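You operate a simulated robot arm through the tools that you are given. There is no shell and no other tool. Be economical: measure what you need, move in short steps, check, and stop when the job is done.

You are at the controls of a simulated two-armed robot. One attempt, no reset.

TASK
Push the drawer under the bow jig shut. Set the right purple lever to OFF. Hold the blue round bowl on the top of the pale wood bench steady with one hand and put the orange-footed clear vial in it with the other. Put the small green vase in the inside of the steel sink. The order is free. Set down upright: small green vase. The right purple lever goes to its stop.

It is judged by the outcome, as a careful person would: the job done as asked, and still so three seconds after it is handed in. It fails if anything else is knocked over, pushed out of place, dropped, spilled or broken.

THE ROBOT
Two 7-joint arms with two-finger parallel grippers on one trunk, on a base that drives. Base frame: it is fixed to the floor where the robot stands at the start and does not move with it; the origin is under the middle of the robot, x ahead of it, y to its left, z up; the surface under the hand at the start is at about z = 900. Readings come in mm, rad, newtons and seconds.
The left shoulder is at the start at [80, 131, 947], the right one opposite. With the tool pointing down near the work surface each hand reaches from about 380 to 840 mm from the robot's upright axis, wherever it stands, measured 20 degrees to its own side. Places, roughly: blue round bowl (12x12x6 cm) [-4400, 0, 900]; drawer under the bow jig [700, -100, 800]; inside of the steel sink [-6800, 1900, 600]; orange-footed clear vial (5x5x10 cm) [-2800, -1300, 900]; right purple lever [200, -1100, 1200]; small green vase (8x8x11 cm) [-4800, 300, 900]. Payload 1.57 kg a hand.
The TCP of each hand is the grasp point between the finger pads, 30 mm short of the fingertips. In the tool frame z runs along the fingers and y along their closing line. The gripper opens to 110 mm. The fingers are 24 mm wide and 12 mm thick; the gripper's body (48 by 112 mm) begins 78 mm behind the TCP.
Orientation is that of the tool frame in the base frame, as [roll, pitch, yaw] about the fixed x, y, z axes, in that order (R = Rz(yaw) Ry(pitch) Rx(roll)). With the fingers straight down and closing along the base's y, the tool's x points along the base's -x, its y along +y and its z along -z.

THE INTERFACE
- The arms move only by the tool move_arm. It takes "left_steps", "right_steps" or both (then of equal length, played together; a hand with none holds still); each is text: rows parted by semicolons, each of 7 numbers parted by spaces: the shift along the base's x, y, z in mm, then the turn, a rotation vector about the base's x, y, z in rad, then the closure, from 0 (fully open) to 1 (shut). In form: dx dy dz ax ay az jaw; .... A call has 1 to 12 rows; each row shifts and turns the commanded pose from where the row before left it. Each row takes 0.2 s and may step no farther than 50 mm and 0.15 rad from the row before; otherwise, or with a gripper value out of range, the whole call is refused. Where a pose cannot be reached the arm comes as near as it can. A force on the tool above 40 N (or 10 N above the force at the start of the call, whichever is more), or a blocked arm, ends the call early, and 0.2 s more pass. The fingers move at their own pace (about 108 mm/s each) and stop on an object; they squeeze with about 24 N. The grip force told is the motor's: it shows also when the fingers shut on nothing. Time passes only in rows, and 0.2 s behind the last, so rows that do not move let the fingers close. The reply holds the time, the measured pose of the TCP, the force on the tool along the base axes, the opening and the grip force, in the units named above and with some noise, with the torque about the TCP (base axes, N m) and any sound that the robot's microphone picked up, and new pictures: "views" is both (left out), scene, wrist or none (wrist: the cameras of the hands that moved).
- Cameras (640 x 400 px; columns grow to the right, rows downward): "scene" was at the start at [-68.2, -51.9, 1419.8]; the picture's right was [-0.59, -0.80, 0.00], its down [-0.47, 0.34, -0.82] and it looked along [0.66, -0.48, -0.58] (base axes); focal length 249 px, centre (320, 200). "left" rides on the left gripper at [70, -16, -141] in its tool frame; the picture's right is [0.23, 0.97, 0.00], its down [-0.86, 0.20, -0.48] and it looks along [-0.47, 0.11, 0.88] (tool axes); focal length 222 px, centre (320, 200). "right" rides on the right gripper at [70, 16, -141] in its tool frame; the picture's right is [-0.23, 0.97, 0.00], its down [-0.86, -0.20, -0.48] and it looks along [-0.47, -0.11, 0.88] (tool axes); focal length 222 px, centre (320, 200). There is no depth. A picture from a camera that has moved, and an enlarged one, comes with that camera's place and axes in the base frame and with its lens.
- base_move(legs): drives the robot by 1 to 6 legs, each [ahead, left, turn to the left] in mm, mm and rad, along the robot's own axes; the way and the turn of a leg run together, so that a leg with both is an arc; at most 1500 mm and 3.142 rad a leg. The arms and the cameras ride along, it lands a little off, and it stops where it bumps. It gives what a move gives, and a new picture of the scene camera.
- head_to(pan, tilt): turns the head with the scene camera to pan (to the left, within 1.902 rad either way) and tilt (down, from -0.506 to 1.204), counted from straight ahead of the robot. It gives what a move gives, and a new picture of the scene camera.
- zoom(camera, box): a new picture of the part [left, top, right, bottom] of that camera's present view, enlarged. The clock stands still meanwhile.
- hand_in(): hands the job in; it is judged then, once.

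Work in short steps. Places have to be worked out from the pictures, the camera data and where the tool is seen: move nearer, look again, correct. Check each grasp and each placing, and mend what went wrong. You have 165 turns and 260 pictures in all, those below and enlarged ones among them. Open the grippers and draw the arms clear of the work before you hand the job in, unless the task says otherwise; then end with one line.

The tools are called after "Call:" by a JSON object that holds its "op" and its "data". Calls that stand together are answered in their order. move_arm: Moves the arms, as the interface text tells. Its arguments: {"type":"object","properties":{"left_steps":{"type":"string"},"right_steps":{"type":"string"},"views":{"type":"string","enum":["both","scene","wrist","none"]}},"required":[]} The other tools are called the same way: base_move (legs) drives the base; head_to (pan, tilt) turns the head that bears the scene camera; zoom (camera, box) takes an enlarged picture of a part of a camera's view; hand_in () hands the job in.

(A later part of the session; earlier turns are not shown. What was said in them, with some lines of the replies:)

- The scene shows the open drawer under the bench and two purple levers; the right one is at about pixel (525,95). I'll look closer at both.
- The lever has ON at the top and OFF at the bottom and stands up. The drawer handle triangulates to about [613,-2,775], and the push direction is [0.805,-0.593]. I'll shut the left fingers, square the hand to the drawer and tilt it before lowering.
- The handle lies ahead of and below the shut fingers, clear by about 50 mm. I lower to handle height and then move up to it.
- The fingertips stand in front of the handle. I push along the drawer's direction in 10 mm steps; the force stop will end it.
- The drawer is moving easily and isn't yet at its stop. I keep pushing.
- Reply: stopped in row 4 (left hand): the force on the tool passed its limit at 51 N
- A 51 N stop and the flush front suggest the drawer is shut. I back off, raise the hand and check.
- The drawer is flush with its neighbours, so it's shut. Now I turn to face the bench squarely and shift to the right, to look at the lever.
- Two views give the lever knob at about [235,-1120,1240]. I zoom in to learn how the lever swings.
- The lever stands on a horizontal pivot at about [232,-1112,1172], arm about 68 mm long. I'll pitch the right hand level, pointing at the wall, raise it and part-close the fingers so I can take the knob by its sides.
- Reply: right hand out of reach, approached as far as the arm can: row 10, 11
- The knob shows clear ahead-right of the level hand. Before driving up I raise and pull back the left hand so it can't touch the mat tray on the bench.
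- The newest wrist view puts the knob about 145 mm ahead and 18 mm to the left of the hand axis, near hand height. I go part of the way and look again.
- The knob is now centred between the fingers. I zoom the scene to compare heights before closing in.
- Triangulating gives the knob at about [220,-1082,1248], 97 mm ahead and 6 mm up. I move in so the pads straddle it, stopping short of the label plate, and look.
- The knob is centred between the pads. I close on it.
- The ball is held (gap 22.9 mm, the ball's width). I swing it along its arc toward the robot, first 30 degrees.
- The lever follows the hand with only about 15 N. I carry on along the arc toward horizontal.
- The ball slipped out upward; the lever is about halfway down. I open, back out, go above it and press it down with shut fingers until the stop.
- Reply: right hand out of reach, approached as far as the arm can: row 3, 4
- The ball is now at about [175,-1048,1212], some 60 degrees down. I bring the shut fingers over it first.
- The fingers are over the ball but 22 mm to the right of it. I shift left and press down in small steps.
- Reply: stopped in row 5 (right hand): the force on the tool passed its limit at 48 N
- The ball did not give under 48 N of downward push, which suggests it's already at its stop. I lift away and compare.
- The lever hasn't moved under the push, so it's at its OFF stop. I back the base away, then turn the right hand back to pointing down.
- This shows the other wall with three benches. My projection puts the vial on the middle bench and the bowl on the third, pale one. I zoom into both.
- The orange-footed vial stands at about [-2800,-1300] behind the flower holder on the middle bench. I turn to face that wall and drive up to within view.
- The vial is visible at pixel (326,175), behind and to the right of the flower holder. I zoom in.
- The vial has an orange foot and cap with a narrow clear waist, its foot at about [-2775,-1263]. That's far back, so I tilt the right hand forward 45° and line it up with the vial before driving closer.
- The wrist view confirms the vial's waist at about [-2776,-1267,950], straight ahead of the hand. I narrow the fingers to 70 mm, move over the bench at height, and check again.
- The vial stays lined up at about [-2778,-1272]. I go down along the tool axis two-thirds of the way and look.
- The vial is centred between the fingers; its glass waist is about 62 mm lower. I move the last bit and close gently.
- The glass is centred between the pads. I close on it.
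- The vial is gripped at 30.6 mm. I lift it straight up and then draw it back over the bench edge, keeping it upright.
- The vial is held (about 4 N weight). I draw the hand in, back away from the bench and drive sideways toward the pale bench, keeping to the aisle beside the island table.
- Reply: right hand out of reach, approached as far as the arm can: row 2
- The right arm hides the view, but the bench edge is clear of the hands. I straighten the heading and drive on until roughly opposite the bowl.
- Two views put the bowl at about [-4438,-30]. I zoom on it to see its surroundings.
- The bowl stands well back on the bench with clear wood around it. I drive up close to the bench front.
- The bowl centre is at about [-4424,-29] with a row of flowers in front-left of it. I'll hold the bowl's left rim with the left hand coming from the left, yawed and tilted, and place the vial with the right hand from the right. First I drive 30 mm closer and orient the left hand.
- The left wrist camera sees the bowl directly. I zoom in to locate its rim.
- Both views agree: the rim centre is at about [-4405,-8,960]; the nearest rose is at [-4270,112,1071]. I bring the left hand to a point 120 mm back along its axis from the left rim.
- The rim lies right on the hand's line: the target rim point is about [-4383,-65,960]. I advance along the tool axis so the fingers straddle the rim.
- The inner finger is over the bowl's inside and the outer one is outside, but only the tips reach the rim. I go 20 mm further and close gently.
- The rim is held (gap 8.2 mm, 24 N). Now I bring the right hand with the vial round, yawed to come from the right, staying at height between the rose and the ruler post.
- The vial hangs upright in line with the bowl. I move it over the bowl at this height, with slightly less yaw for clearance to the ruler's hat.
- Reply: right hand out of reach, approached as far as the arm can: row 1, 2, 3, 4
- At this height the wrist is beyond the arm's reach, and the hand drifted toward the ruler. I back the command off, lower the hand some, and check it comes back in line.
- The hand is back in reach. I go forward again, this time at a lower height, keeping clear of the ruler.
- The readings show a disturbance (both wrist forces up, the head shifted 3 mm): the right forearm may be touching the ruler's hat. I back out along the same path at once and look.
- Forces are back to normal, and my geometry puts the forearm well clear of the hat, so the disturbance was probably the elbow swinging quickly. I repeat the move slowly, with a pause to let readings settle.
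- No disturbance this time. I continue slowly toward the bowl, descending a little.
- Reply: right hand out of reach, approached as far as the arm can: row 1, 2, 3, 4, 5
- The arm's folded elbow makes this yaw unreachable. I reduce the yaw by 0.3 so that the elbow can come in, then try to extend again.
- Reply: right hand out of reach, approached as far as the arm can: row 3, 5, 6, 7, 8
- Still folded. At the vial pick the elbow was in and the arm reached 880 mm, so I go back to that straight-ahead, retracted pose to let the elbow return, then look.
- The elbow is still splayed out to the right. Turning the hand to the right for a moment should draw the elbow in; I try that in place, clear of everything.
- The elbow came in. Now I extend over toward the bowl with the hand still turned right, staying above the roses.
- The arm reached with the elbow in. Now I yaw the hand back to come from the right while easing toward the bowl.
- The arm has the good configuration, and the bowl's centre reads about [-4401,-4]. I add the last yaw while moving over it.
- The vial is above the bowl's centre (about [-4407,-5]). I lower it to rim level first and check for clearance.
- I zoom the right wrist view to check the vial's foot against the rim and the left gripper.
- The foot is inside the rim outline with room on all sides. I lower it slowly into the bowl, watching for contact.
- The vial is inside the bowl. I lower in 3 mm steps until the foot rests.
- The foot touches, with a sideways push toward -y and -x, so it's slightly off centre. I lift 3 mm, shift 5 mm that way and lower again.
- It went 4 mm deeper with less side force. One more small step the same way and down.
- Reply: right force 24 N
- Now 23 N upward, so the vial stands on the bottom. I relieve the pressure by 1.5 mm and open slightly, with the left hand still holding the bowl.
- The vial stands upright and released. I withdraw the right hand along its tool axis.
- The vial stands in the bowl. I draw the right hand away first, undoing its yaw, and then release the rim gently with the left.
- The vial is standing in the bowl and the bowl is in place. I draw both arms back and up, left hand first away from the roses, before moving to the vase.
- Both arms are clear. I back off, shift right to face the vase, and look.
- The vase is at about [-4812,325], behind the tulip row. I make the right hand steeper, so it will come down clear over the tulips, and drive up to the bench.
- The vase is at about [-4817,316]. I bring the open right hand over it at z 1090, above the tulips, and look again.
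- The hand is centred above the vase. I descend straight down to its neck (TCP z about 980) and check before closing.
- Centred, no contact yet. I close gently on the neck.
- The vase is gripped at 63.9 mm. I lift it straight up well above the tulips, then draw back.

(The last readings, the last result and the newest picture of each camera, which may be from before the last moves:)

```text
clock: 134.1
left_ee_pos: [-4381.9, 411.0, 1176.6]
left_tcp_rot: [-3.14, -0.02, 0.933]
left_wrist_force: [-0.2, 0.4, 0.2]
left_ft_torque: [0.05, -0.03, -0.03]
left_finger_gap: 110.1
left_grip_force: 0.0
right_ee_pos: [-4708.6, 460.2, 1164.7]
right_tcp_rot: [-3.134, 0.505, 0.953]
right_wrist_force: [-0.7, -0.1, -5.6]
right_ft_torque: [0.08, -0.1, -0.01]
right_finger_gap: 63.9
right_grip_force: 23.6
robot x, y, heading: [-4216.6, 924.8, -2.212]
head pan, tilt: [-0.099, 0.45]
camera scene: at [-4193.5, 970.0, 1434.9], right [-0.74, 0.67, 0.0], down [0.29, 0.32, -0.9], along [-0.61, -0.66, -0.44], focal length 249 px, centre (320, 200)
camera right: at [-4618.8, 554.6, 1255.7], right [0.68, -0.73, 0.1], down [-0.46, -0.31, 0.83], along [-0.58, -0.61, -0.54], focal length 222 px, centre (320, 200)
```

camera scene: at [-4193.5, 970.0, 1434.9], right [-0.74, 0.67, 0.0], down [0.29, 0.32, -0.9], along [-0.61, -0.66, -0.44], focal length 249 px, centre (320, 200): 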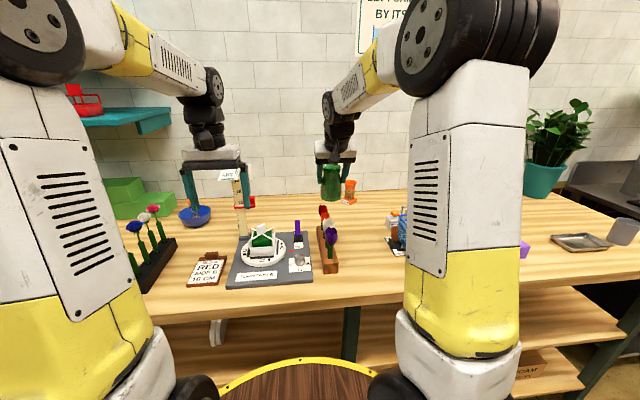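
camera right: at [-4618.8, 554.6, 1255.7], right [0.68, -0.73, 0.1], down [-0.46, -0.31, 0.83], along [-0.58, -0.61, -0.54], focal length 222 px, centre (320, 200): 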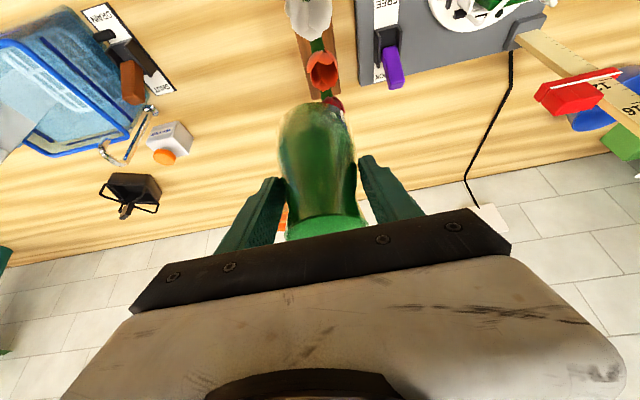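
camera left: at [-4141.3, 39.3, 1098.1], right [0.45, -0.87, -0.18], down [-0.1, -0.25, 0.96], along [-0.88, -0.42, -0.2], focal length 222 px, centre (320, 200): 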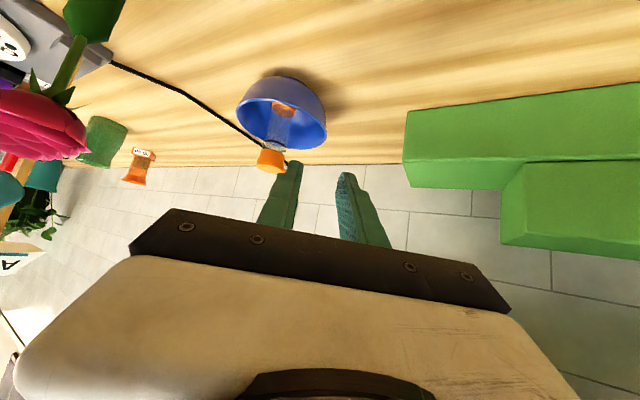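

The vase is held well (5.6 N). I back off and drive right toward the sink, looking on the way.

Call:
{"op": "base_move", "data": {"legs": [[-340, 0, 0], [0, -1200, 0]]}}

Call:
{"op": "head_to", "data": {"pan": -0.75, "tilt": 0.35}}

```text
clock: 142.0
left_ee_pos: [-5140.1, 1394.5, 1176.5]
left_tcp_rot: [-3.139, -0.021, 0.933]
left_wrist_force: [1.0, 0.1, 0.1]
left_ft_torque: [0.02, 0.04, 0.01]
left_finger_gap: 110.0
left_grip_force: 0.1
right_ee_pos: [-5467.5, 1445.2, 1166.5]
right_tcp_rot: [-3.135, 0.506, 0.951]
right_wrist_force: [0.6, -0.2, -5.7]
right_ft_torque: [0.11, -0.05, 0.0]
right_finger_gap: 63.4
right_grip_force: 24.5
robot x, y, heading: [-4975.8, 1908.5, -2.213]
head pan, tilt: [-0.099, 0.45]
camera scene: at [-4952.5, 1954.9, 1434.9], right [-0.74, 0.67, 0.0], down [0.29, 0.32, -0.9], along [-0.61, -0.66, -0.44], focal length 249 px, centre (320, 200)
```

scene: 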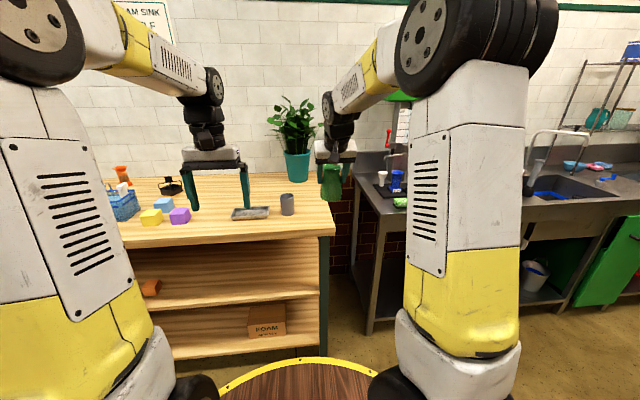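

```text
clock: 143.0
left_ee_pos: [-5140.1, 1395.1, 1175.9]
left_tcp_rot: [-3.139, -0.022, 0.934]
left_wrist_force: [0.6, 0.3, 0.6]
left_ft_torque: [0.01, 0.0, -0.03]
left_finger_gap: 109.8
left_grip_force: 0.1
right_ee_pos: [-5468.9, 1445.0, 1165.1]
right_tcp_rot: [-3.134, 0.506, 0.95]
right_wrist_force: [-0.5, -0.1, -5.6]
right_ft_torque: [0.05, -0.05, -0.06]
right_finger_gap: 63.2
right_grip_force: 24.2
robot x, y, heading: [-4972.6, 1912.2, -2.214]
head pan, tilt: [-0.75, 0.351]
camera scene: at [-4982.2, 2006.0, 1444.1], right [-0.18, 0.98, 0.0], down [0.34, 0.06, -0.94], along [-0.92, -0.17, -0.34], focal length 249 px, centre (320, 200)
```

scene: 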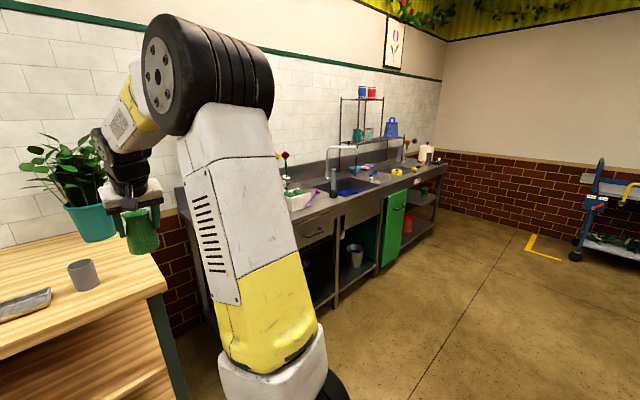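

The sink is in the grey counter ahead-right. I zoom in on it.

Call:
{"op": "zoom", "data": {"camera": "scene", "box": [270, 110, 450, 222]}}

```text
3.56 times, centred on (360, 166) of scene
camera zoom: at [-4982.2, 2006.0, 1444.1], right [-0.18, 0.98, 0.0], down [0.34, 0.06, -0.94], along [-0.92, -0.17, -0.34], focal length 885 px, centre (178, 321)
```

zoom: 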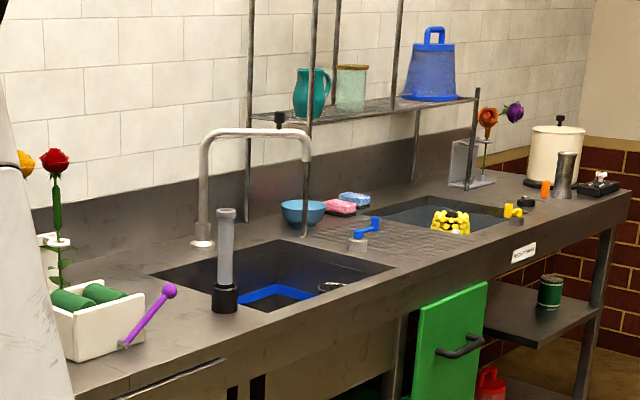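

The first basin, at about [-6798,1879], is the target; its floor is near z 600. I drive right until the basin is ahead of the right arm.

Call:
{"op": "base_move", "data": {"legs": [[0, -1250, 0]]}}

Call:
{"op": "head_to", "data": {"pan": -0.05, "tilt": 0.5}}

Call:
{"op": "move_arm", "data": {"right_steps": "0 0 1 0 0 0 0.65", "views": "wrist"}}

```text
clock: 149.4
left_ee_pos: [-6154.5, 2151.4, 1177.0]
left_tcp_rot: [-3.141, -0.021, 0.93]
left_wrist_force: [0.3, 0.3, 1.0]
left_ft_torque: [0.0, -0.06, 0.01]
left_finger_gap: 109.9
left_grip_force: 0.1
right_ee_pos: [-6482.4, 2201.6, 1166.3]
right_tcp_rot: [-3.133, 0.506, 0.948]
right_wrist_force: [-0.1, -0.4, -6.3]
right_ft_torque: [0.08, -0.05, -0.01]
right_finger_gap: 63.4
right_grip_force: 24.1
robot x, y, heading: [-5984.4, 2667.7, -2.219]
head pan, tilt: [-0.75, 0.351]
camera scene: at [-5993.2, 2762.7, 1444.1], right [-0.18, 0.98, 0.0], down [0.34, 0.06, -0.94], along [-0.92, -0.16, -0.34], focal length 249 px, centre (320, 200)
```

scene: 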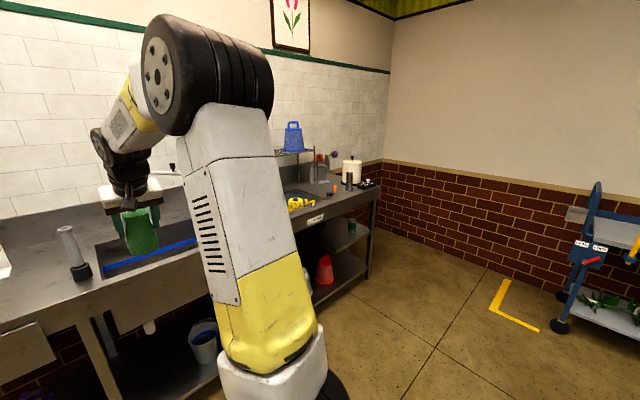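

```text
clock: 150.4
left_ee_pos: [-6153.6, 2151.8, 1176.0]
left_tcp_rot: [-3.14, -0.02, 0.93]
left_wrist_force: [-0.8, 1.5, -0.3]
left_ft_torque: [0.01, 0.01, 0.04]
left_finger_gap: 110.1
left_grip_force: 0.0
right_ee_pos: [-6480.8, 2202.4, 1165.9]
right_tcp_rot: [-3.13, 0.507, 0.948]
right_wrist_force: [-0.5, 0.0, -5.6]
right_ft_torque: [0.09, -0.08, 0.0]
right_finger_gap: 63.4
right_grip_force: 23.9
robot x, y, heading: [-5988.9, 2667.1, -2.216]
head pan, tilt: [-0.051, 0.499]
camera scene: at [-5959.8, 2709.2, 1430.4], right [-0.77, 0.64, 0.0], down [0.31, 0.37, -0.88], along [-0.56, -0.67, -0.48], focal length 249 px, centre (320, 200)
```

scene: 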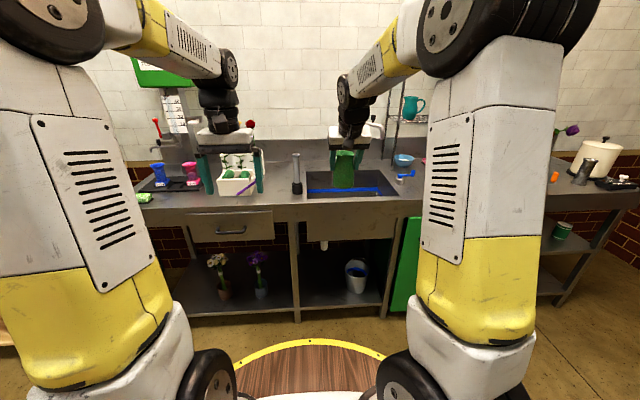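

```text
clock: 150.8
left_ee_pos: [-6153.3, 2150.5, 1176.4]
left_tcp_rot: [-3.141, -0.019, 0.929]
left_wrist_force: [-0.4, 0.4, 0.4]
left_ft_torque: [0.01, 0.03, 0.0]
left_finger_gap: 109.9
left_grip_force: 0.1
right_ee_pos: [-6481.8, 2201.5, 1165.5]
right_tcp_rot: [-3.135, 0.507, 0.948]
right_wrist_force: [0.6, -0.7, -5.5]
right_ft_torque: [0.08, 0.0, -0.02]
right_finger_gap: 63.3
right_grip_force: 24.9
robot x, y, heading: [-5983.5, 2666.0, -2.217]
head pan, tilt: [-0.051, 0.499]
camera right: at [-6390.8, 2296.6, 1256.5], right [0.67, -0.73, 0.1], down [-0.46, -0.3, 0.83], along [-0.58, -0.61, -0.54], focal length 222 px, centre (320, 200)
```

right: 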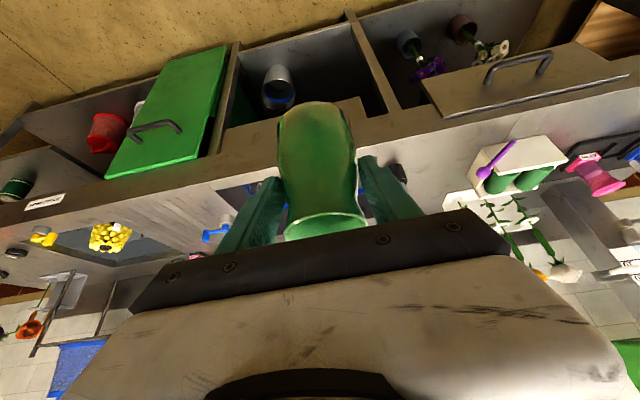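

The basin spans roughly f −6415…−6820, r 2345…2645 in my wall frame, with its floor about 300 mm down. The hand's tilt won't fit down there, so I'll set the vase on the front strip of the counter and regrasp it with a vertical hand. First I pull the left hand back and up (a tall rose stands ahead of it) and drive closer.

Call:
{"op": "move_arm", "data": {"left_steps": "18 24 20 0 0 0 0;18 24 20 0 0 0 0;18 24 20 0 0 0 0;18 24 20 0 0 0 0", "views": "none"}}

Call:
{"op": "base_move", "data": {"legs": [[380, 0, 0]]}}

Call:
{"op": "head_to", "data": {"pan": -0.2, "tilt": 0.75}}

```text
clock: 151.8
left_ee_pos: [-6083.9, 2247.6, 1255.0]
left_tcp_rot: [-3.139, -0.021, 0.93]
left_wrist_force: [-0.1, 0.2, 0.2]
left_ft_torque: [0.03, -0.02, -0.03]
left_finger_gap: 110.2
left_grip_force: 0.1
right_ee_pos: [-6481.5, 2202.2, 1164.6]
right_tcp_rot: [-3.133, 0.507, 0.948]
right_wrist_force: [0.0, -0.8, -5.4]
right_ft_torque: [0.09, -0.04, 0.03]
right_finger_gap: 63.1
right_grip_force: 24.1
robot x, y, heading: [-5984.3, 2668.9, -2.213]
head pan, tilt: [-0.051, 0.499]
```

```text
clock: 154.2
left_ee_pos: [-6309.0, 1945.8, 1256.3]
left_tcp_rot: [-3.138, -0.021, 0.93]
left_wrist_force: [0.9, 0.5, -0.3]
left_ft_torque: [0.0, -0.01, 0.02]
left_finger_gap: 110.0
left_grip_force: 0.1
right_ee_pos: [-6706.1, 1902.2, 1164.9]
right_tcp_rot: [-3.133, 0.506, 0.946]
right_wrist_force: [-0.7, 0.1, -5.7]
right_ft_torque: [0.06, -0.04, 0.02]
right_finger_gap: 63.1
right_grip_force: 23.2
robot x, y, heading: [-6215.1, 2369.2, -2.215]
head pan, tilt: [-0.051, 0.499]
camera scene: at [-6184.9, 2409.2, 1430.4], right [-0.77, 0.64, 0.0], down [0.31, 0.37, -0.88], along [-0.56, -0.67, -0.48], focal length 249 px, centre (320, 200)
```

scene: 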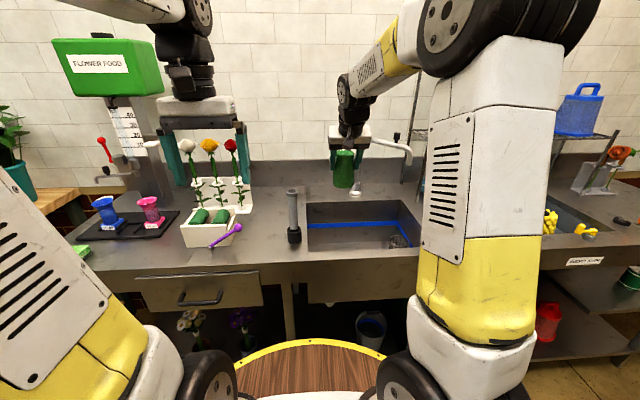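

```text
clock: 155.0
left_ee_pos: [-6309.7, 1947.5, 1257.0]
left_tcp_rot: [-3.141, -0.022, 0.931]
left_wrist_force: [0.3, 0.0, -0.7]
left_ft_torque: [-0.01, 0.0, -0.02]
left_finger_gap: 109.9
left_grip_force: 0.1
right_ee_pos: [-6707.1, 1901.9, 1166.3]
right_tcp_rot: [-3.133, 0.507, 0.948]
right_wrist_force: [0.1, 0.4, -4.9]
right_ft_torque: [0.05, -0.03, -0.03]
right_finger_gap: 63.5
right_grip_force: 23.9
robot x, y, heading: [-6212.5, 2366.4, -2.211]
head pan, tilt: [-0.201, 0.75]
camera scene: at [-6188.7, 2424.0, 1408.5], right [-0.66, 0.75, 0.0], down [0.51, 0.45, -0.73], along [-0.55, -0.49, -0.68], focal length 249 px, centre (320, 200)
```

scene: 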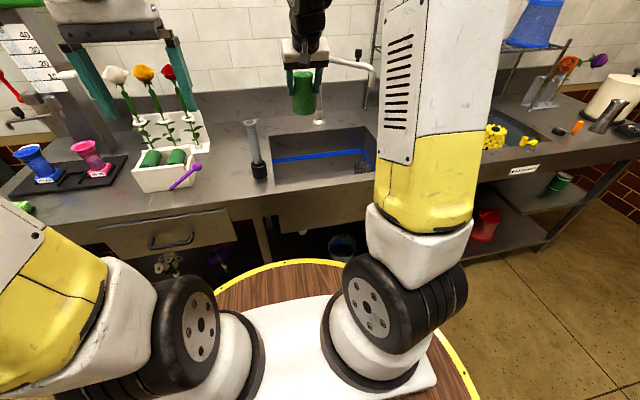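

The faucet spout's tip shows close to the vase. I look closely before moving anything.

Call:
{"op": "zoom", "data": {"camera": "scene", "box": [230, 20, 410, 200]}}

Call:
{"op": "zoom", "data": {"camera": "right", "box": [0, 0, 640, 400]}}

Call:
{"op": "zoom", "data": {"camera": "left", "box": [0, 0, 640, 400]}}

```text
2.22 times, centred on (320, 110) of scene
camera zoom: at [-6188.7, 2424.0, 1408.5], right [-0.66, 0.75, 0.0], down [0.51, 0.45, -0.73], along [-0.55, -0.49, -0.68], focal length 553 px, centre (320, 400)
```

zoom: 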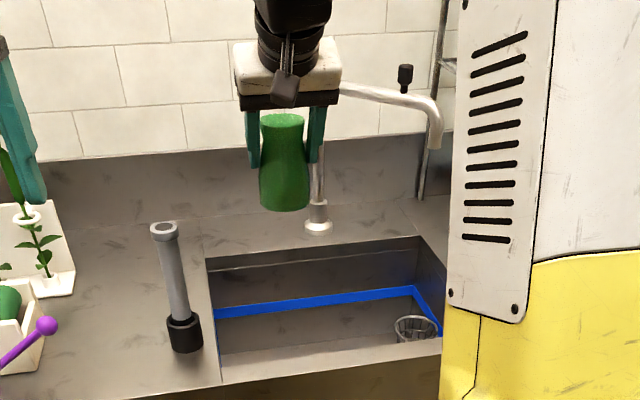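

```text
1.00 times, centred on (320, 200) of right (not enlarged: the box is as wide or as high as the picture)
camera zoom: at [-6616.2, 1996.8, 1256.4], right [0.67, -0.73, 0.1], down [-0.46, -0.31, 0.83], along [-0.58, -0.61, -0.54], focal length 222 px, centre (320, 200)
```

zoom: 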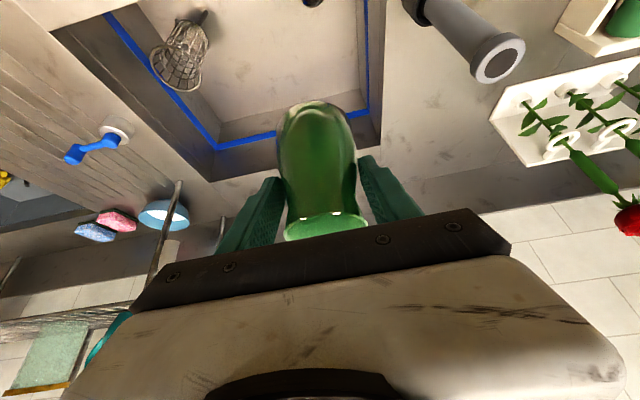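

```text
1.00 times, centred on (320, 200) of left (not enlarged: the box is as wide or as high as the picture)
camera zoom: at [-6281.4, 2010.2, 1400.6], right [0.92, -0.4, 0.0], down [-0.36, -0.81, 0.46], along [-0.18, -0.42, -0.89], focal length 222 px, centre (320, 200)
```

zoom: 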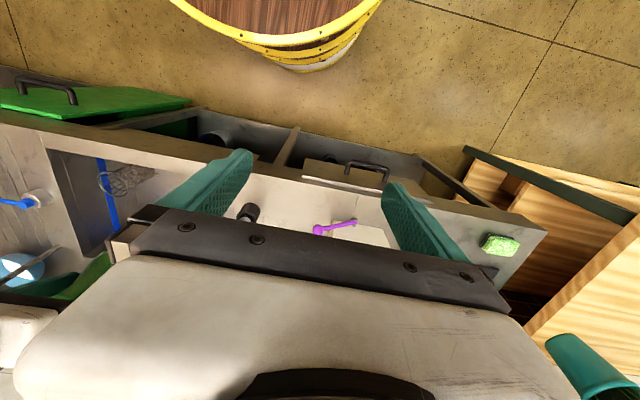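

It's the faucet's base behind the basin; the spout swings off to the right, clear of my lane. The basin floor works out at about z 670 with free floor on the left, so the current hand tilt fits after all. I move over the left-rear part of the basin and start down.

Call:
{"op": "move_arm", "data": {"right_steps": "-14 -20 -20 0 0 0 0.65;-14 -20 -20 0 0 0 0.65;-14 -20 -20 0 0 0 0.65;-14 -20 -20 0 0 0 0.65;0 0 -30 0 0 0 0.65;0 0 0 0 0 0 0.65"}}

Call:
{"op": "zoom", "data": {"camera": "scene", "box": [230, 20, 410, 200]}}

```text
clock: 156.4
left_ee_pos: [-6308.3, 1946.5, 1256.3]
left_tcp_rot: [-3.138, -0.023, 0.93]
left_wrist_force: [0.2, 0.3, -0.2]
left_ft_torque: [-0.04, 0.01, 0.04]
left_finger_gap: 110.2
left_grip_force: 0.1
right_ee_pos: [-6764.1, 1823.2, 1054.8]
right_tcp_rot: [-3.133, 0.507, 0.947]
right_wrist_force: [0.0, 0.2, -4.6]
right_ft_torque: [0.06, -0.08, 0.01]
right_finger_gap: 63.1
right_grip_force: 23.9
robot x, y, heading: [-6211.6, 2370.1, -2.214]
head pan, tilt: [-0.201, 0.75]
camera scene: at [-6188.8, 2423.9, 1408.5], right [-0.66, 0.75, 0.0], down [0.51, 0.45, -0.73], along [-0.55, -0.49, -0.68], focal length 249 px, centre (320, 200)
camera right: at [-6673.3, 1917.9, 1146.2], right [0.67, -0.73, 0.1], down [-0.46, -0.3, 0.83], along [-0.58, -0.61, -0.54], focal length 222 px, centre (320, 200)
```

scene: 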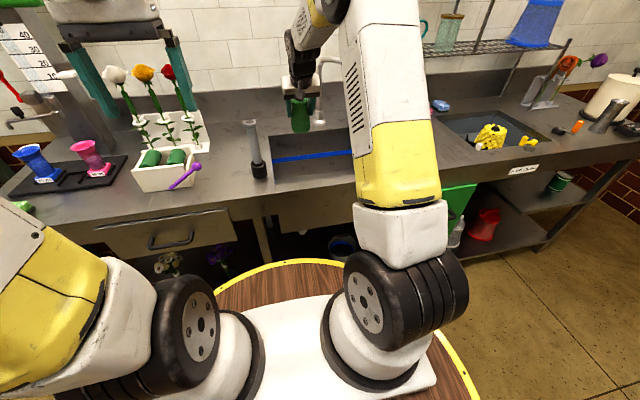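
right: 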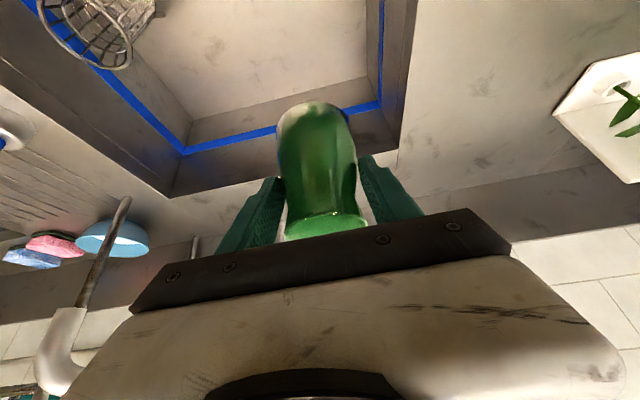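

```text
2.22 times, centred on (320, 110) of scene
camera zoom: at [-6188.8, 2423.9, 1408.5], right [-0.66, 0.75, 0.0], down [0.51, 0.45, -0.73], along [-0.55, -0.49, -0.68], focal length 553 px, centre (320, 400)
```

zoom: 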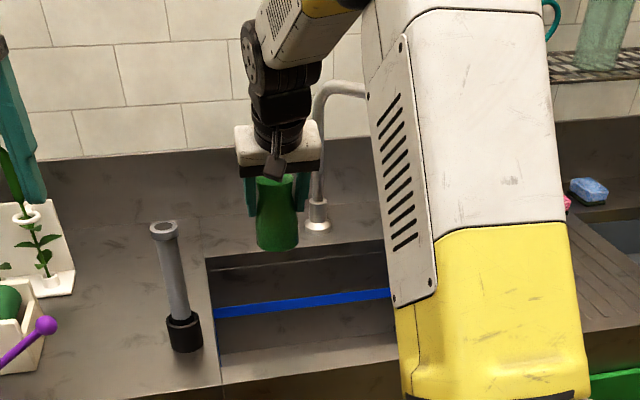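

The vase is over the basin, 145 mm from the back wall and 120 mm from the left wall; the floor reads about z 685. I descend vertically and check partway.

Call:
{"op": "move_arm", "data": {"right_steps": "0 0 -30 0 0 0 0.65;0 0 -30 0 0 0 0.65;0 0 -30 0 0 0 0.65;0 0 -30 0 0 0 0.65;0 0 -30 0 0 0 0.65;0 0 -20 0 0 0 0.65;0 0 0 0 0 0 0.65"}}

Call:
{"op": "zoom", "data": {"camera": "scene", "box": [230, 20, 410, 200]}}

```text
clock: 158.0
left_ee_pos: [-6308.3, 1946.4, 1256.8]
left_tcp_rot: [-3.141, -0.021, 0.931]
left_wrist_force: [0.4, 0.4, 0.4]
left_ft_torque: [0.0, 0.0, 0.0]
left_finger_gap: 109.9
left_grip_force: 0.0
right_ee_pos: [-6762.1, 1823.5, 884.1]
right_tcp_rot: [-3.134, 0.507, 0.946]
right_wrist_force: [0.2, -0.7, -5.3]
right_ft_torque: [0.07, -0.05, 0.02]
right_finger_gap: 63.1
right_grip_force: 23.8
robot x, y, heading: [-6210.6, 2368.5, -2.211]
head pan, tilt: [-0.201, 0.75]
camera scene: at [-6188.8, 2423.9, 1408.5], right [-0.66, 0.75, 0.0], down [0.51, 0.45, -0.73], along [-0.55, -0.49, -0.68], focal length 249 px, centre (320, 200)
camera right: at [-6672.1, 1917.5, 975.7], right [0.67, -0.73, 0.1], down [-0.46, -0.3, 0.83], along [-0.58, -0.61, -0.54], focal length 222 px, centre (320, 200)
```

scene: 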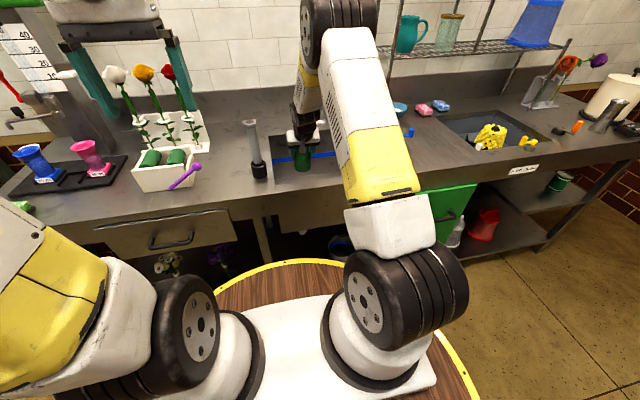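
right: 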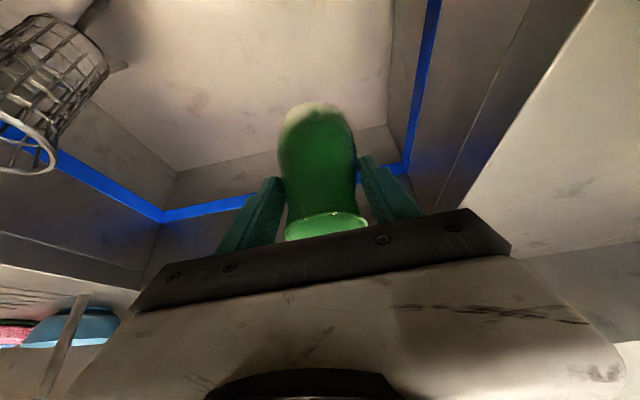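

```text
2.22 times, centred on (320, 110) of scene
camera zoom: at [-6188.8, 2423.9, 1408.5], right [-0.66, 0.75, 0.0], down [0.51, 0.45, -0.73], along [-0.55, -0.49, -0.68], focal length 553 px, centre (320, 400)
```

zoom: 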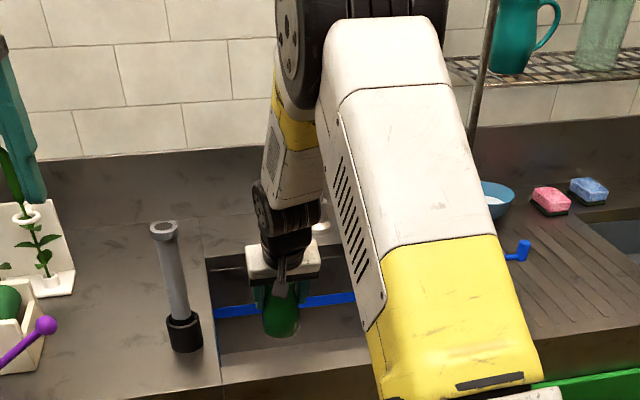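

All clear and steady. I go on down, slowing near the floor.

Call:
{"op": "move_arm", "data": {"right_steps": "0 0 -25 0 0 0 0.65;0 0 -25 0 0 0 0.65;0 0 -20 0 0 0 0.65;0 0 -15 0 0 0 0.65;0 0 0 0 0 0 0.65"}}

Call:
{"op": "zoom", "data": {"camera": "scene", "box": [230, 20, 410, 200]}}

```text
clock: 159.2
left_ee_pos: [-6309.4, 1945.9, 1255.5]
left_tcp_rot: [-3.14, -0.021, 0.93]
left_wrist_force: [0.1, 0.6, 0.0]
left_ft_torque: [0.01, 0.02, -0.03]
left_finger_gap: 110.0
left_grip_force: 0.1
right_ee_pos: [-6762.2, 1822.5, 802.0]
right_tcp_rot: [-3.133, 0.506, 0.948]
right_wrist_force: [1.1, 0.6, -5.5]
right_ft_torque: [0.07, -0.07, -0.02]
right_finger_gap: 63.2
right_grip_force: 23.9
robot x, y, heading: [-6210.9, 2367.0, -2.214]
head pan, tilt: [-0.201, 0.75]
camera scene: at [-6188.8, 2423.9, 1408.5], right [-0.66, 0.75, 0.0], down [0.51, 0.45, -0.73], along [-0.55, -0.49, -0.68], focal length 249 px, centre (320, 200)
camera right: at [-6672.0, 1916.6, 891.7], right [0.67, -0.73, 0.1], down [-0.46, -0.3, 0.83], along [-0.58, -0.61, -0.54], focal length 222 px, centre (320, 200)
```

scene: 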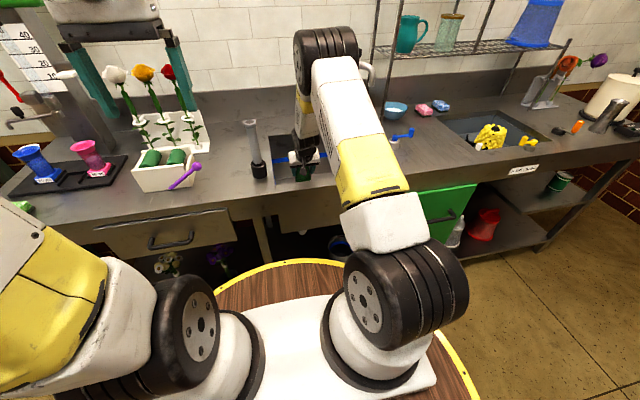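
right: 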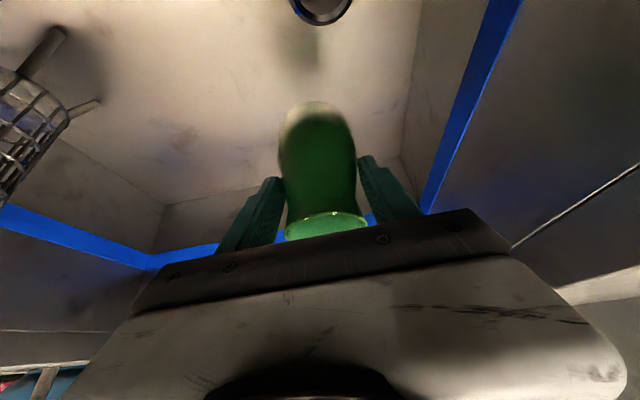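

```text
2.22 times, centred on (320, 110) of scene
camera zoom: at [-6188.8, 2423.9, 1408.5], right [-0.66, 0.75, 0.0], down [0.51, 0.45, -0.73], along [-0.55, -0.49, -0.68], focal length 553 px, centre (320, 400)
```

zoom: 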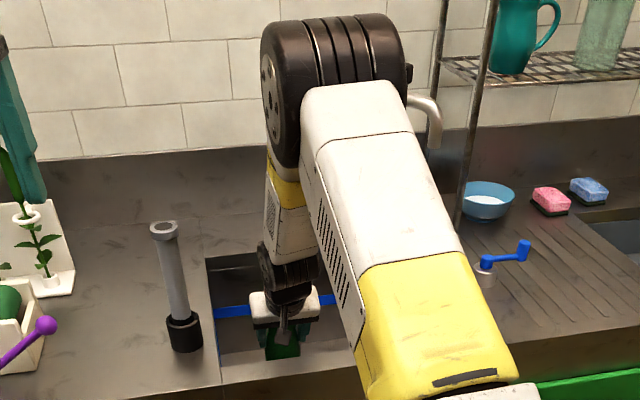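

A drain ring lies about 65 mm in front of the vase's spot, so I shift 24 mm further back, then lower slowly until the vase touches.

Call:
{"op": "move_arm", "data": {"right_steps": "-7 -10 0 0 0 0 0.65;-7 -10 0 0 0 0 0.65;0 0 -8 0 0 0 0.65;0 0 -8 0 0 0 0.65;0 0 -6 0 0 0 0.65;0 0 -4 0 0 0 0.65;0 0 0 0 0 0 0.65", "views": "wrist"}}

```text
clock: 160.8
left_ee_pos: [-6308.2, 1946.2, 1257.2]
left_tcp_rot: [-3.14, -0.021, 0.93]
left_wrist_force: [-0.1, 0.1, -0.5]
left_ft_torque: [0.0, 0.0, 0.0]
left_finger_gap: 110.0
left_grip_force: 0.0
right_ee_pos: [-6776.9, 1802.0, 774.7]
right_tcp_rot: [-3.132, 0.506, 0.949]
right_wrist_force: [-0.6, -0.6, -5.1]
right_ft_torque: [0.05, -0.05, -0.01]
right_finger_gap: 63.0
right_grip_force: 24.5
robot x, y, heading: [-6211.8, 2368.8, -2.214]
head pan, tilt: [-0.201, 0.75]
camera right: at [-6686.3, 1896.4, 865.5], right [0.67, -0.73, 0.1], down [-0.46, -0.31, 0.83], along [-0.58, -0.61, -0.54], focal length 222 px, centre (320, 200)
```

right: 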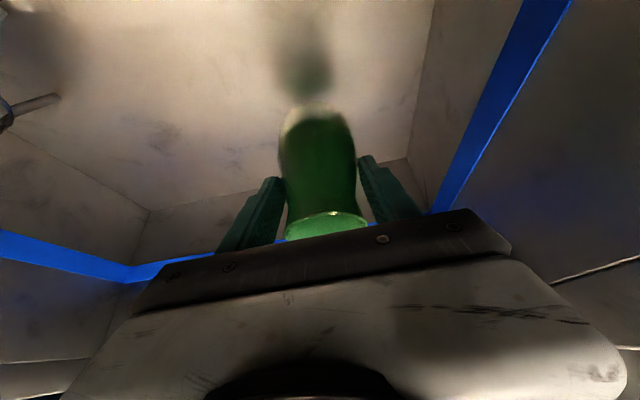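

No contact yet at z 775; the floor now reads nearer z 660. I continue in small steps.

Call:
{"op": "move_arm", "data": {"right_steps": "0 0 -7 0 0 0 0.65;0 0 -7 0 0 0 0.65;0 0 -5 0 0 0 0.65;0 0 -5 0 0 0 0.65;0 0 0 0 0 0 0.65", "views": "wrist"}}

```text
clock: 162.0
left_ee_pos: [-6308.3, 1946.7, 1256.5]
left_tcp_rot: [-3.14, -0.021, 0.93]
left_wrist_force: [0.4, -0.4, 0.4]
left_ft_torque: [0.0, -0.01, 0.0]
left_finger_gap: 110.2
left_grip_force: 0.1
right_ee_pos: [-6776.0, 1803.1, 750.3]
right_tcp_rot: [-3.132, 0.505, 0.946]
right_wrist_force: [0.1, -0.5, -4.4]
right_ft_torque: [0.06, -0.07, 0.01]
right_finger_gap: 62.8
right_grip_force: 23.7
robot x, y, heading: [-6208.4, 2363.7, -2.212]
head pan, tilt: [-0.201, 0.75]
camera right: at [-6685.4, 1896.2, 841.1], right [0.67, -0.73, 0.1], down [-0.46, -0.3, 0.83], along [-0.58, -0.61, -0.54], focal length 222 px, centre (320, 200)
```

right: 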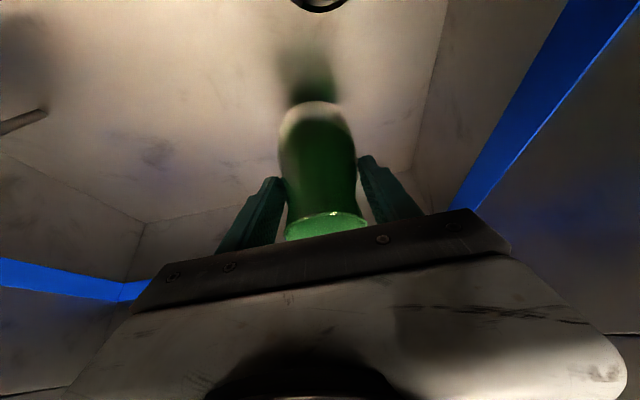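

The floor now reads about z 660. I keep going down in 3–4 mm steps.

Call:
{"op": "move_arm", "data": {"right_steps": "0 0 -4 0 0 0 0.65;0 0 -4 0 0 0 0.65;0 0 -4 0 0 0 0.65;0 0 -3 0 0 0 0.65;0 0 -3 0 0 0 0.65;0 0 0 0 0 0 0.65", "views": "wrist"}}

Call:
{"op": "zoom", "data": {"camera": "scene", "box": [230, 20, 410, 200]}}

```text
clock: 163.4
left_ee_pos: [-6307.6, 1948.1, 1256.1]
left_tcp_rot: [-3.14, -0.022, 0.931]
left_wrist_force: [0.6, -0.6, -0.6]
left_ft_torque: [-0.02, -0.02, 0.01]
left_finger_gap: 110.2
left_grip_force: 0.0
right_ee_pos: [-6778.2, 1803.4, 732.8]
right_tcp_rot: [-3.132, 0.506, 0.947]
right_wrist_force: [0.8, 0.3, -6.0]
right_ft_torque: [0.05, -0.06, 0.01]
right_finger_gap: 63.1
right_grip_force: 24.1
robot x, y, heading: [-6210.3, 2367.0, -2.214]
head pan, tilt: [-0.201, 0.75]
camera right: at [-6685.8, 1897.2, 823.4], right [0.67, -0.73, 0.1], down [-0.46, -0.3, 0.83], along [-0.58, -0.61, -0.54], focal length 222 px, centre (320, 200)
```

right: 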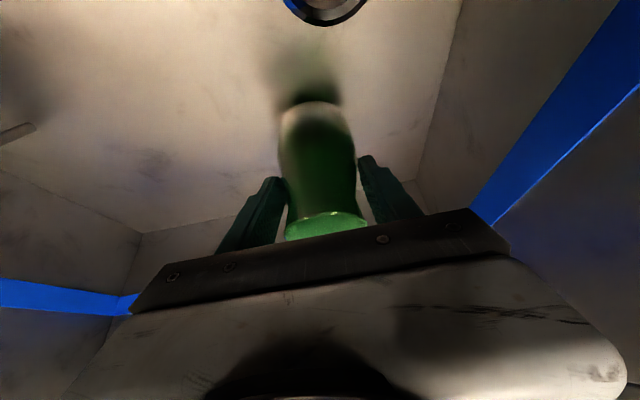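

```text
2.22 times, centred on (320, 110) of scene
camera zoom: at [-6188.8, 2423.9, 1408.5], right [-0.66, 0.75, 0.0], down [0.51, 0.45, -0.73], along [-0.55, -0.49, -0.68], focal length 553 px, centre (320, 400)
```

zoom: 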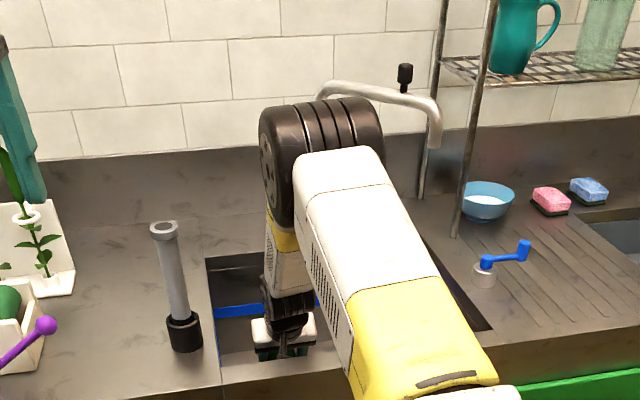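

Still no contact, but the contact shadow is nearly under the vase. I continue in 3 mm steps.

Call:
{"op": "move_arm", "data": {"right_steps": "0 0 -3 0 0 0 0.65;0 0 -3 0 0 0 0.65;0 0 -3 0 0 0 0.65;0 0 -3 0 0 0 0.65;0 0 0 0 0 0 0.65", "views": "wrist"}}

```text
clock: 164.6
left_ee_pos: [-6308.1, 1946.6, 1255.3]
left_tcp_rot: [-3.14, -0.021, 0.93]
left_wrist_force: [-0.6, -0.7, -0.2]
left_ft_torque: [0.0, 0.0, 0.0]
left_finger_gap: 110.0
left_grip_force: 0.1
right_ee_pos: [-6776.4, 1802.1, 722.2]
right_tcp_rot: [-3.131, 0.505, 0.947]
right_wrist_force: [0.1, 0.4, -1.3]
right_ft_torque: [0.08, 0.07, -0.04]
right_finger_gap: 62.9
right_grip_force: 24.4
robot x, y, heading: [-6212.3, 2363.9, -2.211]
head pan, tilt: [-0.201, 0.75]
camera right: at [-6686.1, 1896.9, 811.6], right [0.67, -0.73, 0.1], down [-0.46, -0.3, 0.83], along [-0.58, -0.61, -0.54], focal length 222 px, centre (320, 200)
```

right: 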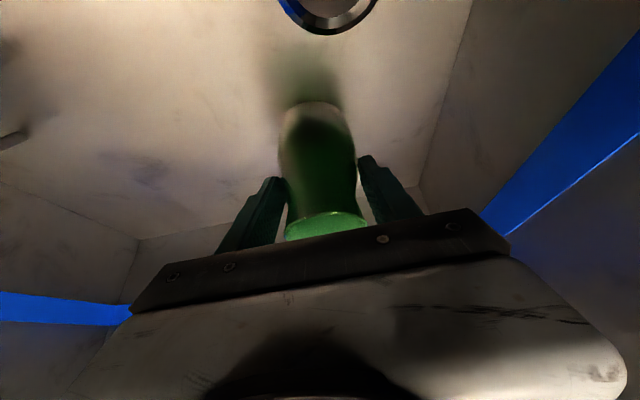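

The weight is coming off (−5.5 to −1.3 N): the vase is touching. One more millimetre or two, then I open gently.

Call:
{"op": "move_arm", "data": {"right_steps": "0 0 -1.5 0 0 0 0.65;0 0 0 0 0 0 0.65", "views": "none"}}

Call:
{"op": "move_arm", "data": {"right_steps": "0 0 0 0 0 0 0.4;0 0 0 0 0 0 0.3;0 0 0 0 0 0 0.2;0 0 0 0 0 0 0.2", "views": "wrist"}}

```text
clock: 165.2
left_ee_pos: [-6308.0, 1947.2, 1256.3]
left_tcp_rot: [-3.139, -0.021, 0.931]
left_wrist_force: [0.7, 0.7, -0.1]
left_ft_torque: [0.01, 0.02, -0.01]
left_finger_gap: 110.0
left_grip_force: 0.1
right_ee_pos: [-6777.4, 1801.8, 721.2]
right_tcp_rot: [-3.134, 0.508, 0.948]
right_wrist_force: [1.8, 3.3, 9.9]
right_ft_torque: [0.3, 0.37, -0.14]
right_finger_gap: 63.0
right_grip_force: 23.8
robot x, y, heading: [-6210.6, 2367.4, -2.217]
head pan, tilt: [-0.201, 0.75]
```

```text
clock: 166.2
left_ee_pos: [-6309.4, 1947.1, 1256.2]
left_tcp_rot: [-3.14, -0.02, 0.931]
left_wrist_force: [0.4, 0.6, -0.4]
left_ft_torque: [0.0, 0.02, -0.01]
left_finger_gap: 110.4
left_grip_force: 0.0
right_ee_pos: [-6777.2, 1802.1, 720.8]
right_tcp_rot: [-3.133, 0.505, 0.948]
right_wrist_force: [-1.3, 0.4, 0.3]
right_ft_torque: [0.02, -0.02, 0.02]
right_finger_gap: 87.9
right_grip_force: 0.0
robot x, y, heading: [-6212.6, 2368.0, -2.214]
head pan, tilt: [-0.201, 0.75]
camera right: at [-6686.0, 1897.0, 810.2], right [0.67, -0.73, 0.1], down [-0.46, -0.3, 0.83], along [-0.58, -0.61, -0.54], focal length 222 px, centre (320, 200)
```

right: 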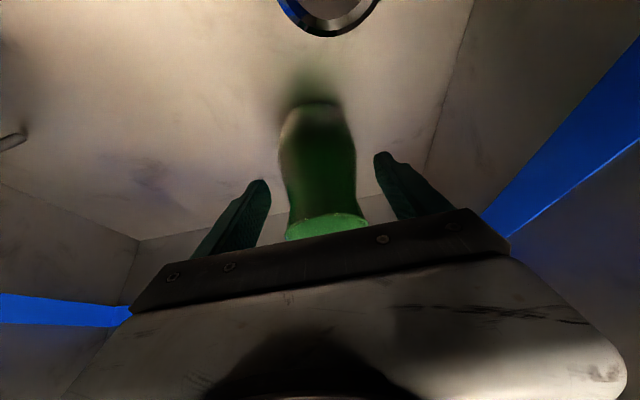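

The vase stands by itself between the open fingers. I open a little more and lift straight up.

Call:
{"op": "move_arm", "data": {"right_steps": "0 0 0 0 0 0 0.08;0 0 10 0 0 0 0.08;0 0 20 0 0 0 0.08;0 0 30 0 0 0 0.08;0 0 40 0 0 0 0.08;0 0 40 0 0 0 0.08;0 0 45 0 0 0 0.08;0 0 45 0 0 0 0.08;0 0 45 0 0 0 0.08;0 0 45 0 0 0 0.08"}}

Call:
{"op": "zoom", "data": {"camera": "scene", "box": [230, 20, 410, 200]}}

```text
clock: 168.4
left_ee_pos: [-6307.7, 1946.8, 1255.6]
left_tcp_rot: [-3.14, -0.022, 0.932]
left_wrist_force: [-0.9, 0.5, 1.2]
left_ft_torque: [-0.02, -0.01, 0.0]
left_finger_gap: 110.0
left_grip_force: 0.1
right_ee_pos: [-6778.1, 1803.4, 1042.8]
right_tcp_rot: [-3.132, 0.503, 0.95]
right_wrist_force: [-0.9, 0.2, 0.0]
right_ft_torque: [-0.01, 0.01, 0.04]
right_finger_gap: 101.4
right_grip_force: 0.1
robot x, y, heading: [-6211.9, 2371.4, -2.213]
head pan, tilt: [-0.201, 0.75]
camera scene: at [-6188.8, 2423.9, 1408.5], right [-0.66, 0.75, 0.0], down [0.51, 0.45, -0.73], along [-0.55, -0.49, -0.68], focal length 249 px, centre (320, 200)
camera right: at [-6685.9, 1896.8, 1133.2], right [0.67, -0.73, 0.1], down [-0.46, -0.31, 0.83], along [-0.58, -0.61, -0.54], focal length 222 px, centre (320, 200)
```

scene: 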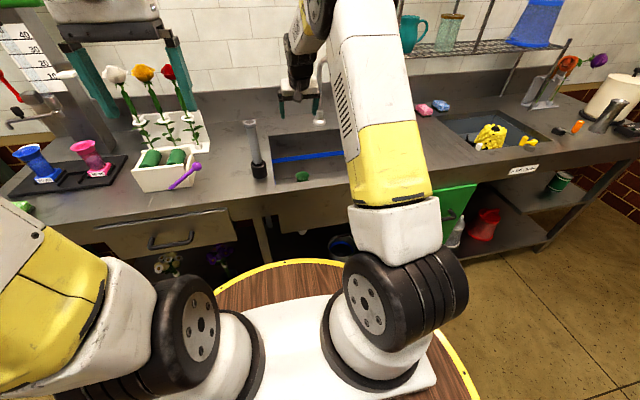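
right: 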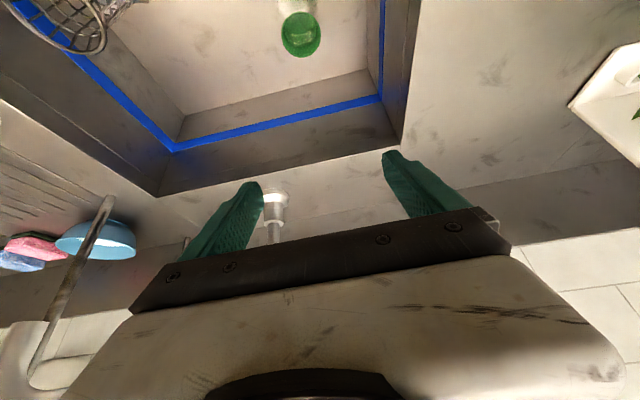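

```text
2.22 times, centred on (320, 110) of scene
camera zoom: at [-6188.8, 2423.9, 1408.5], right [-0.66, 0.75, 0.0], down [0.51, 0.45, -0.73], along [-0.55, -0.49, -0.68], focal length 553 px, centre (320, 400)
```

zoom: 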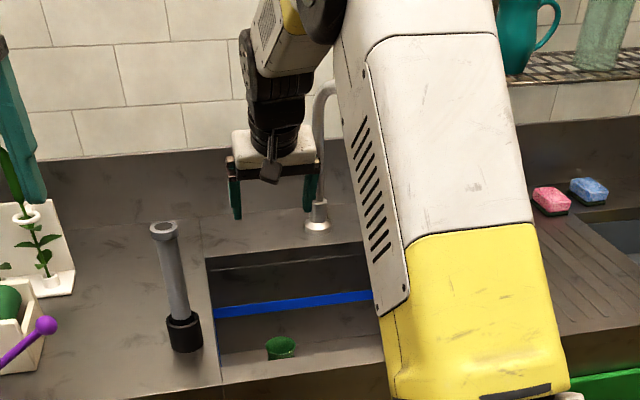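

The vase stands upright in the basin. I raise and draw the right hand back, then back the base away and take a last look.

Call:
{"op": "move_arm", "data": {"right_steps": "0 0 30 0 0 0 0;0 0 30 0 0 0 0;22 30 20 0 0 0 0;22 30 20 0 0 0 0;22 30 0 0 0 0 0;22 30 0 0 0 0 0;22 30 0 0 0 0 0", "views": "none"}}

Call:
{"op": "base_move", "data": {"legs": [[-350, 0, 0]]}}

```text
clock: 170.0
left_ee_pos: [-6308.5, 1946.0, 1256.7]
left_tcp_rot: [-3.14, -0.022, 0.929]
left_wrist_force: [-0.1, 0.3, -1.0]
left_ft_torque: [0.06, -0.02, -0.02]
left_finger_gap: 110.1
left_grip_force: 0.0
right_ee_pos: [-6666.3, 1951.9, 1138.8]
right_tcp_rot: [-3.133, 0.507, 0.95]
right_wrist_force: [-0.9, -0.2, -0.5]
right_ft_torque: [0.03, 0.0, -0.02]
right_finger_gap: 110.1
right_grip_force: 0.1
robot x, y, heading: [-6212.6, 2364.5, -2.212]
head pan, tilt: [-0.201, 0.75]
```

```text
clock: 172.3
left_ee_pos: [-6093.1, 2232.5, 1257.4]
left_tcp_rot: [-3.139, -0.021, 0.933]
left_wrist_force: [0.8, -0.9, 0.7]
left_ft_torque: [-0.04, -0.01, 0.0]
left_finger_gap: 110.1
left_grip_force: 0.0
right_ee_pos: [-6452.9, 2236.9, 1138.9]
right_tcp_rot: [-3.132, 0.506, 0.951]
right_wrist_force: [-0.3, -0.5, -0.2]
right_ft_torque: [0.01, 0.0, 0.03]
right_finger_gap: 110.0
right_grip_force: 0.1
robot x, y, heading: [-5993.8, 2651.6, -2.212]
head pan, tilt: [-0.201, 0.75]
camera scene: at [-5974.9, 2709.7, 1408.5], right [-0.67, 0.75, 0.0], down [0.51, 0.45, -0.73], along [-0.55, -0.49, -0.68], focal length 249 px, centre (320, 200)
```

scene: 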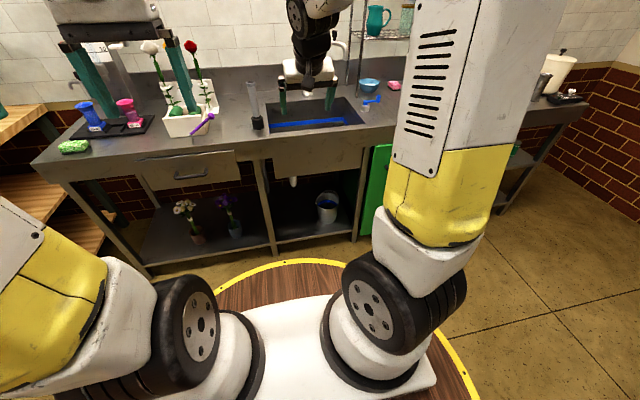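

All clear here. I turn the head left for a last check of the bowl and vial from a distance.

Call:
{"op": "head_to", "data": {"pan": 1.0, "tilt": 0.3}}

```text
clock: 173.7
left_ee_pos: [-6093.4, 2232.3, 1256.6]
left_tcp_rot: [-3.141, -0.02, 0.934]
left_wrist_force: [-0.1, -0.1, -0.6]
left_ft_torque: [0.02, -0.01, 0.0]
left_finger_gap: 110.1
left_grip_force: 0.1
right_ee_pos: [-6450.9, 2235.9, 1138.8]
right_tcp_rot: [-3.132, 0.505, 0.951]
right_wrist_force: [-0.2, 0.5, -0.1]
right_ft_torque: [0.03, -0.01, 0.01]
right_finger_gap: 110.1
right_grip_force: 0.0
robot x, y, heading: [-5995.8, 2651.4, -2.218]
head pan, tilt: [1.0, 0.3]
camera scene: at [-5880.3, 2677.5, 1448.8], right [-0.94, -0.35, 0.0], down [-0.1, 0.28, -0.96], along [0.33, -0.89, -0.3], focal length 249 px, centre (320, 200)
```

scene: 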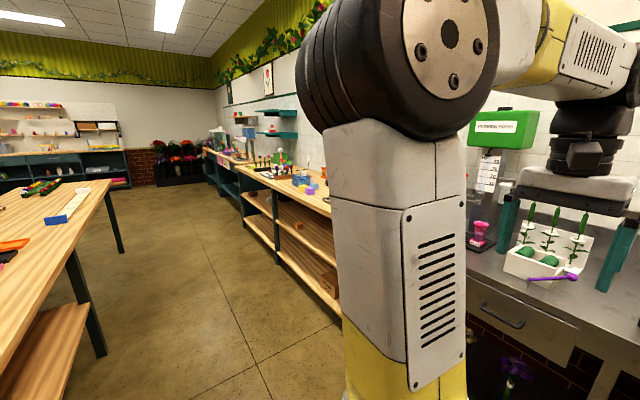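

Call:
{"op": "zoom", "data": {"camera": "scene", "box": [230, 130, 330, 200]}}

```text
5.71 times, centred on (280, 165) of scene
camera zoom: at [-5880.3, 2677.5, 1448.8], right [-0.94, -0.35, 0.0], down [-0.1, 0.28, -0.96], along [0.33, -0.89, -0.3], focal length 1422 px, centre (549, 400)
```

zoom: 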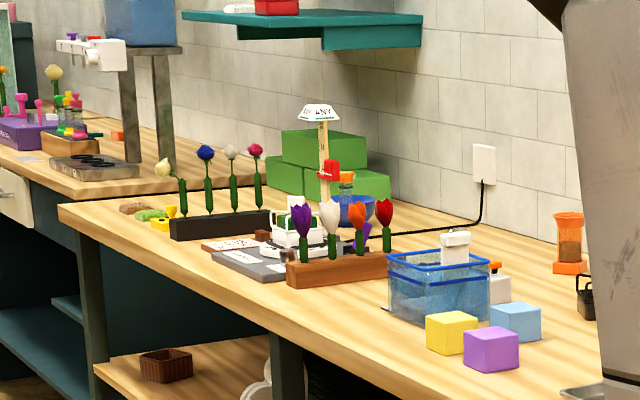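

The vial still stands in the blue bowl, and the roses, tulips, ruler and hat are all in place. Both grippers are open and clear, so I hand in.

Call:
{"op": "hand_in", "data": {}}

```text
The job is handed in.
```

The job is handed in: the drawer is shut, the right purple lever is at its OFF stop, the orange-footed vial stands in the bowl that the left hand held by the rim, and the green vase stands upright in the sink.
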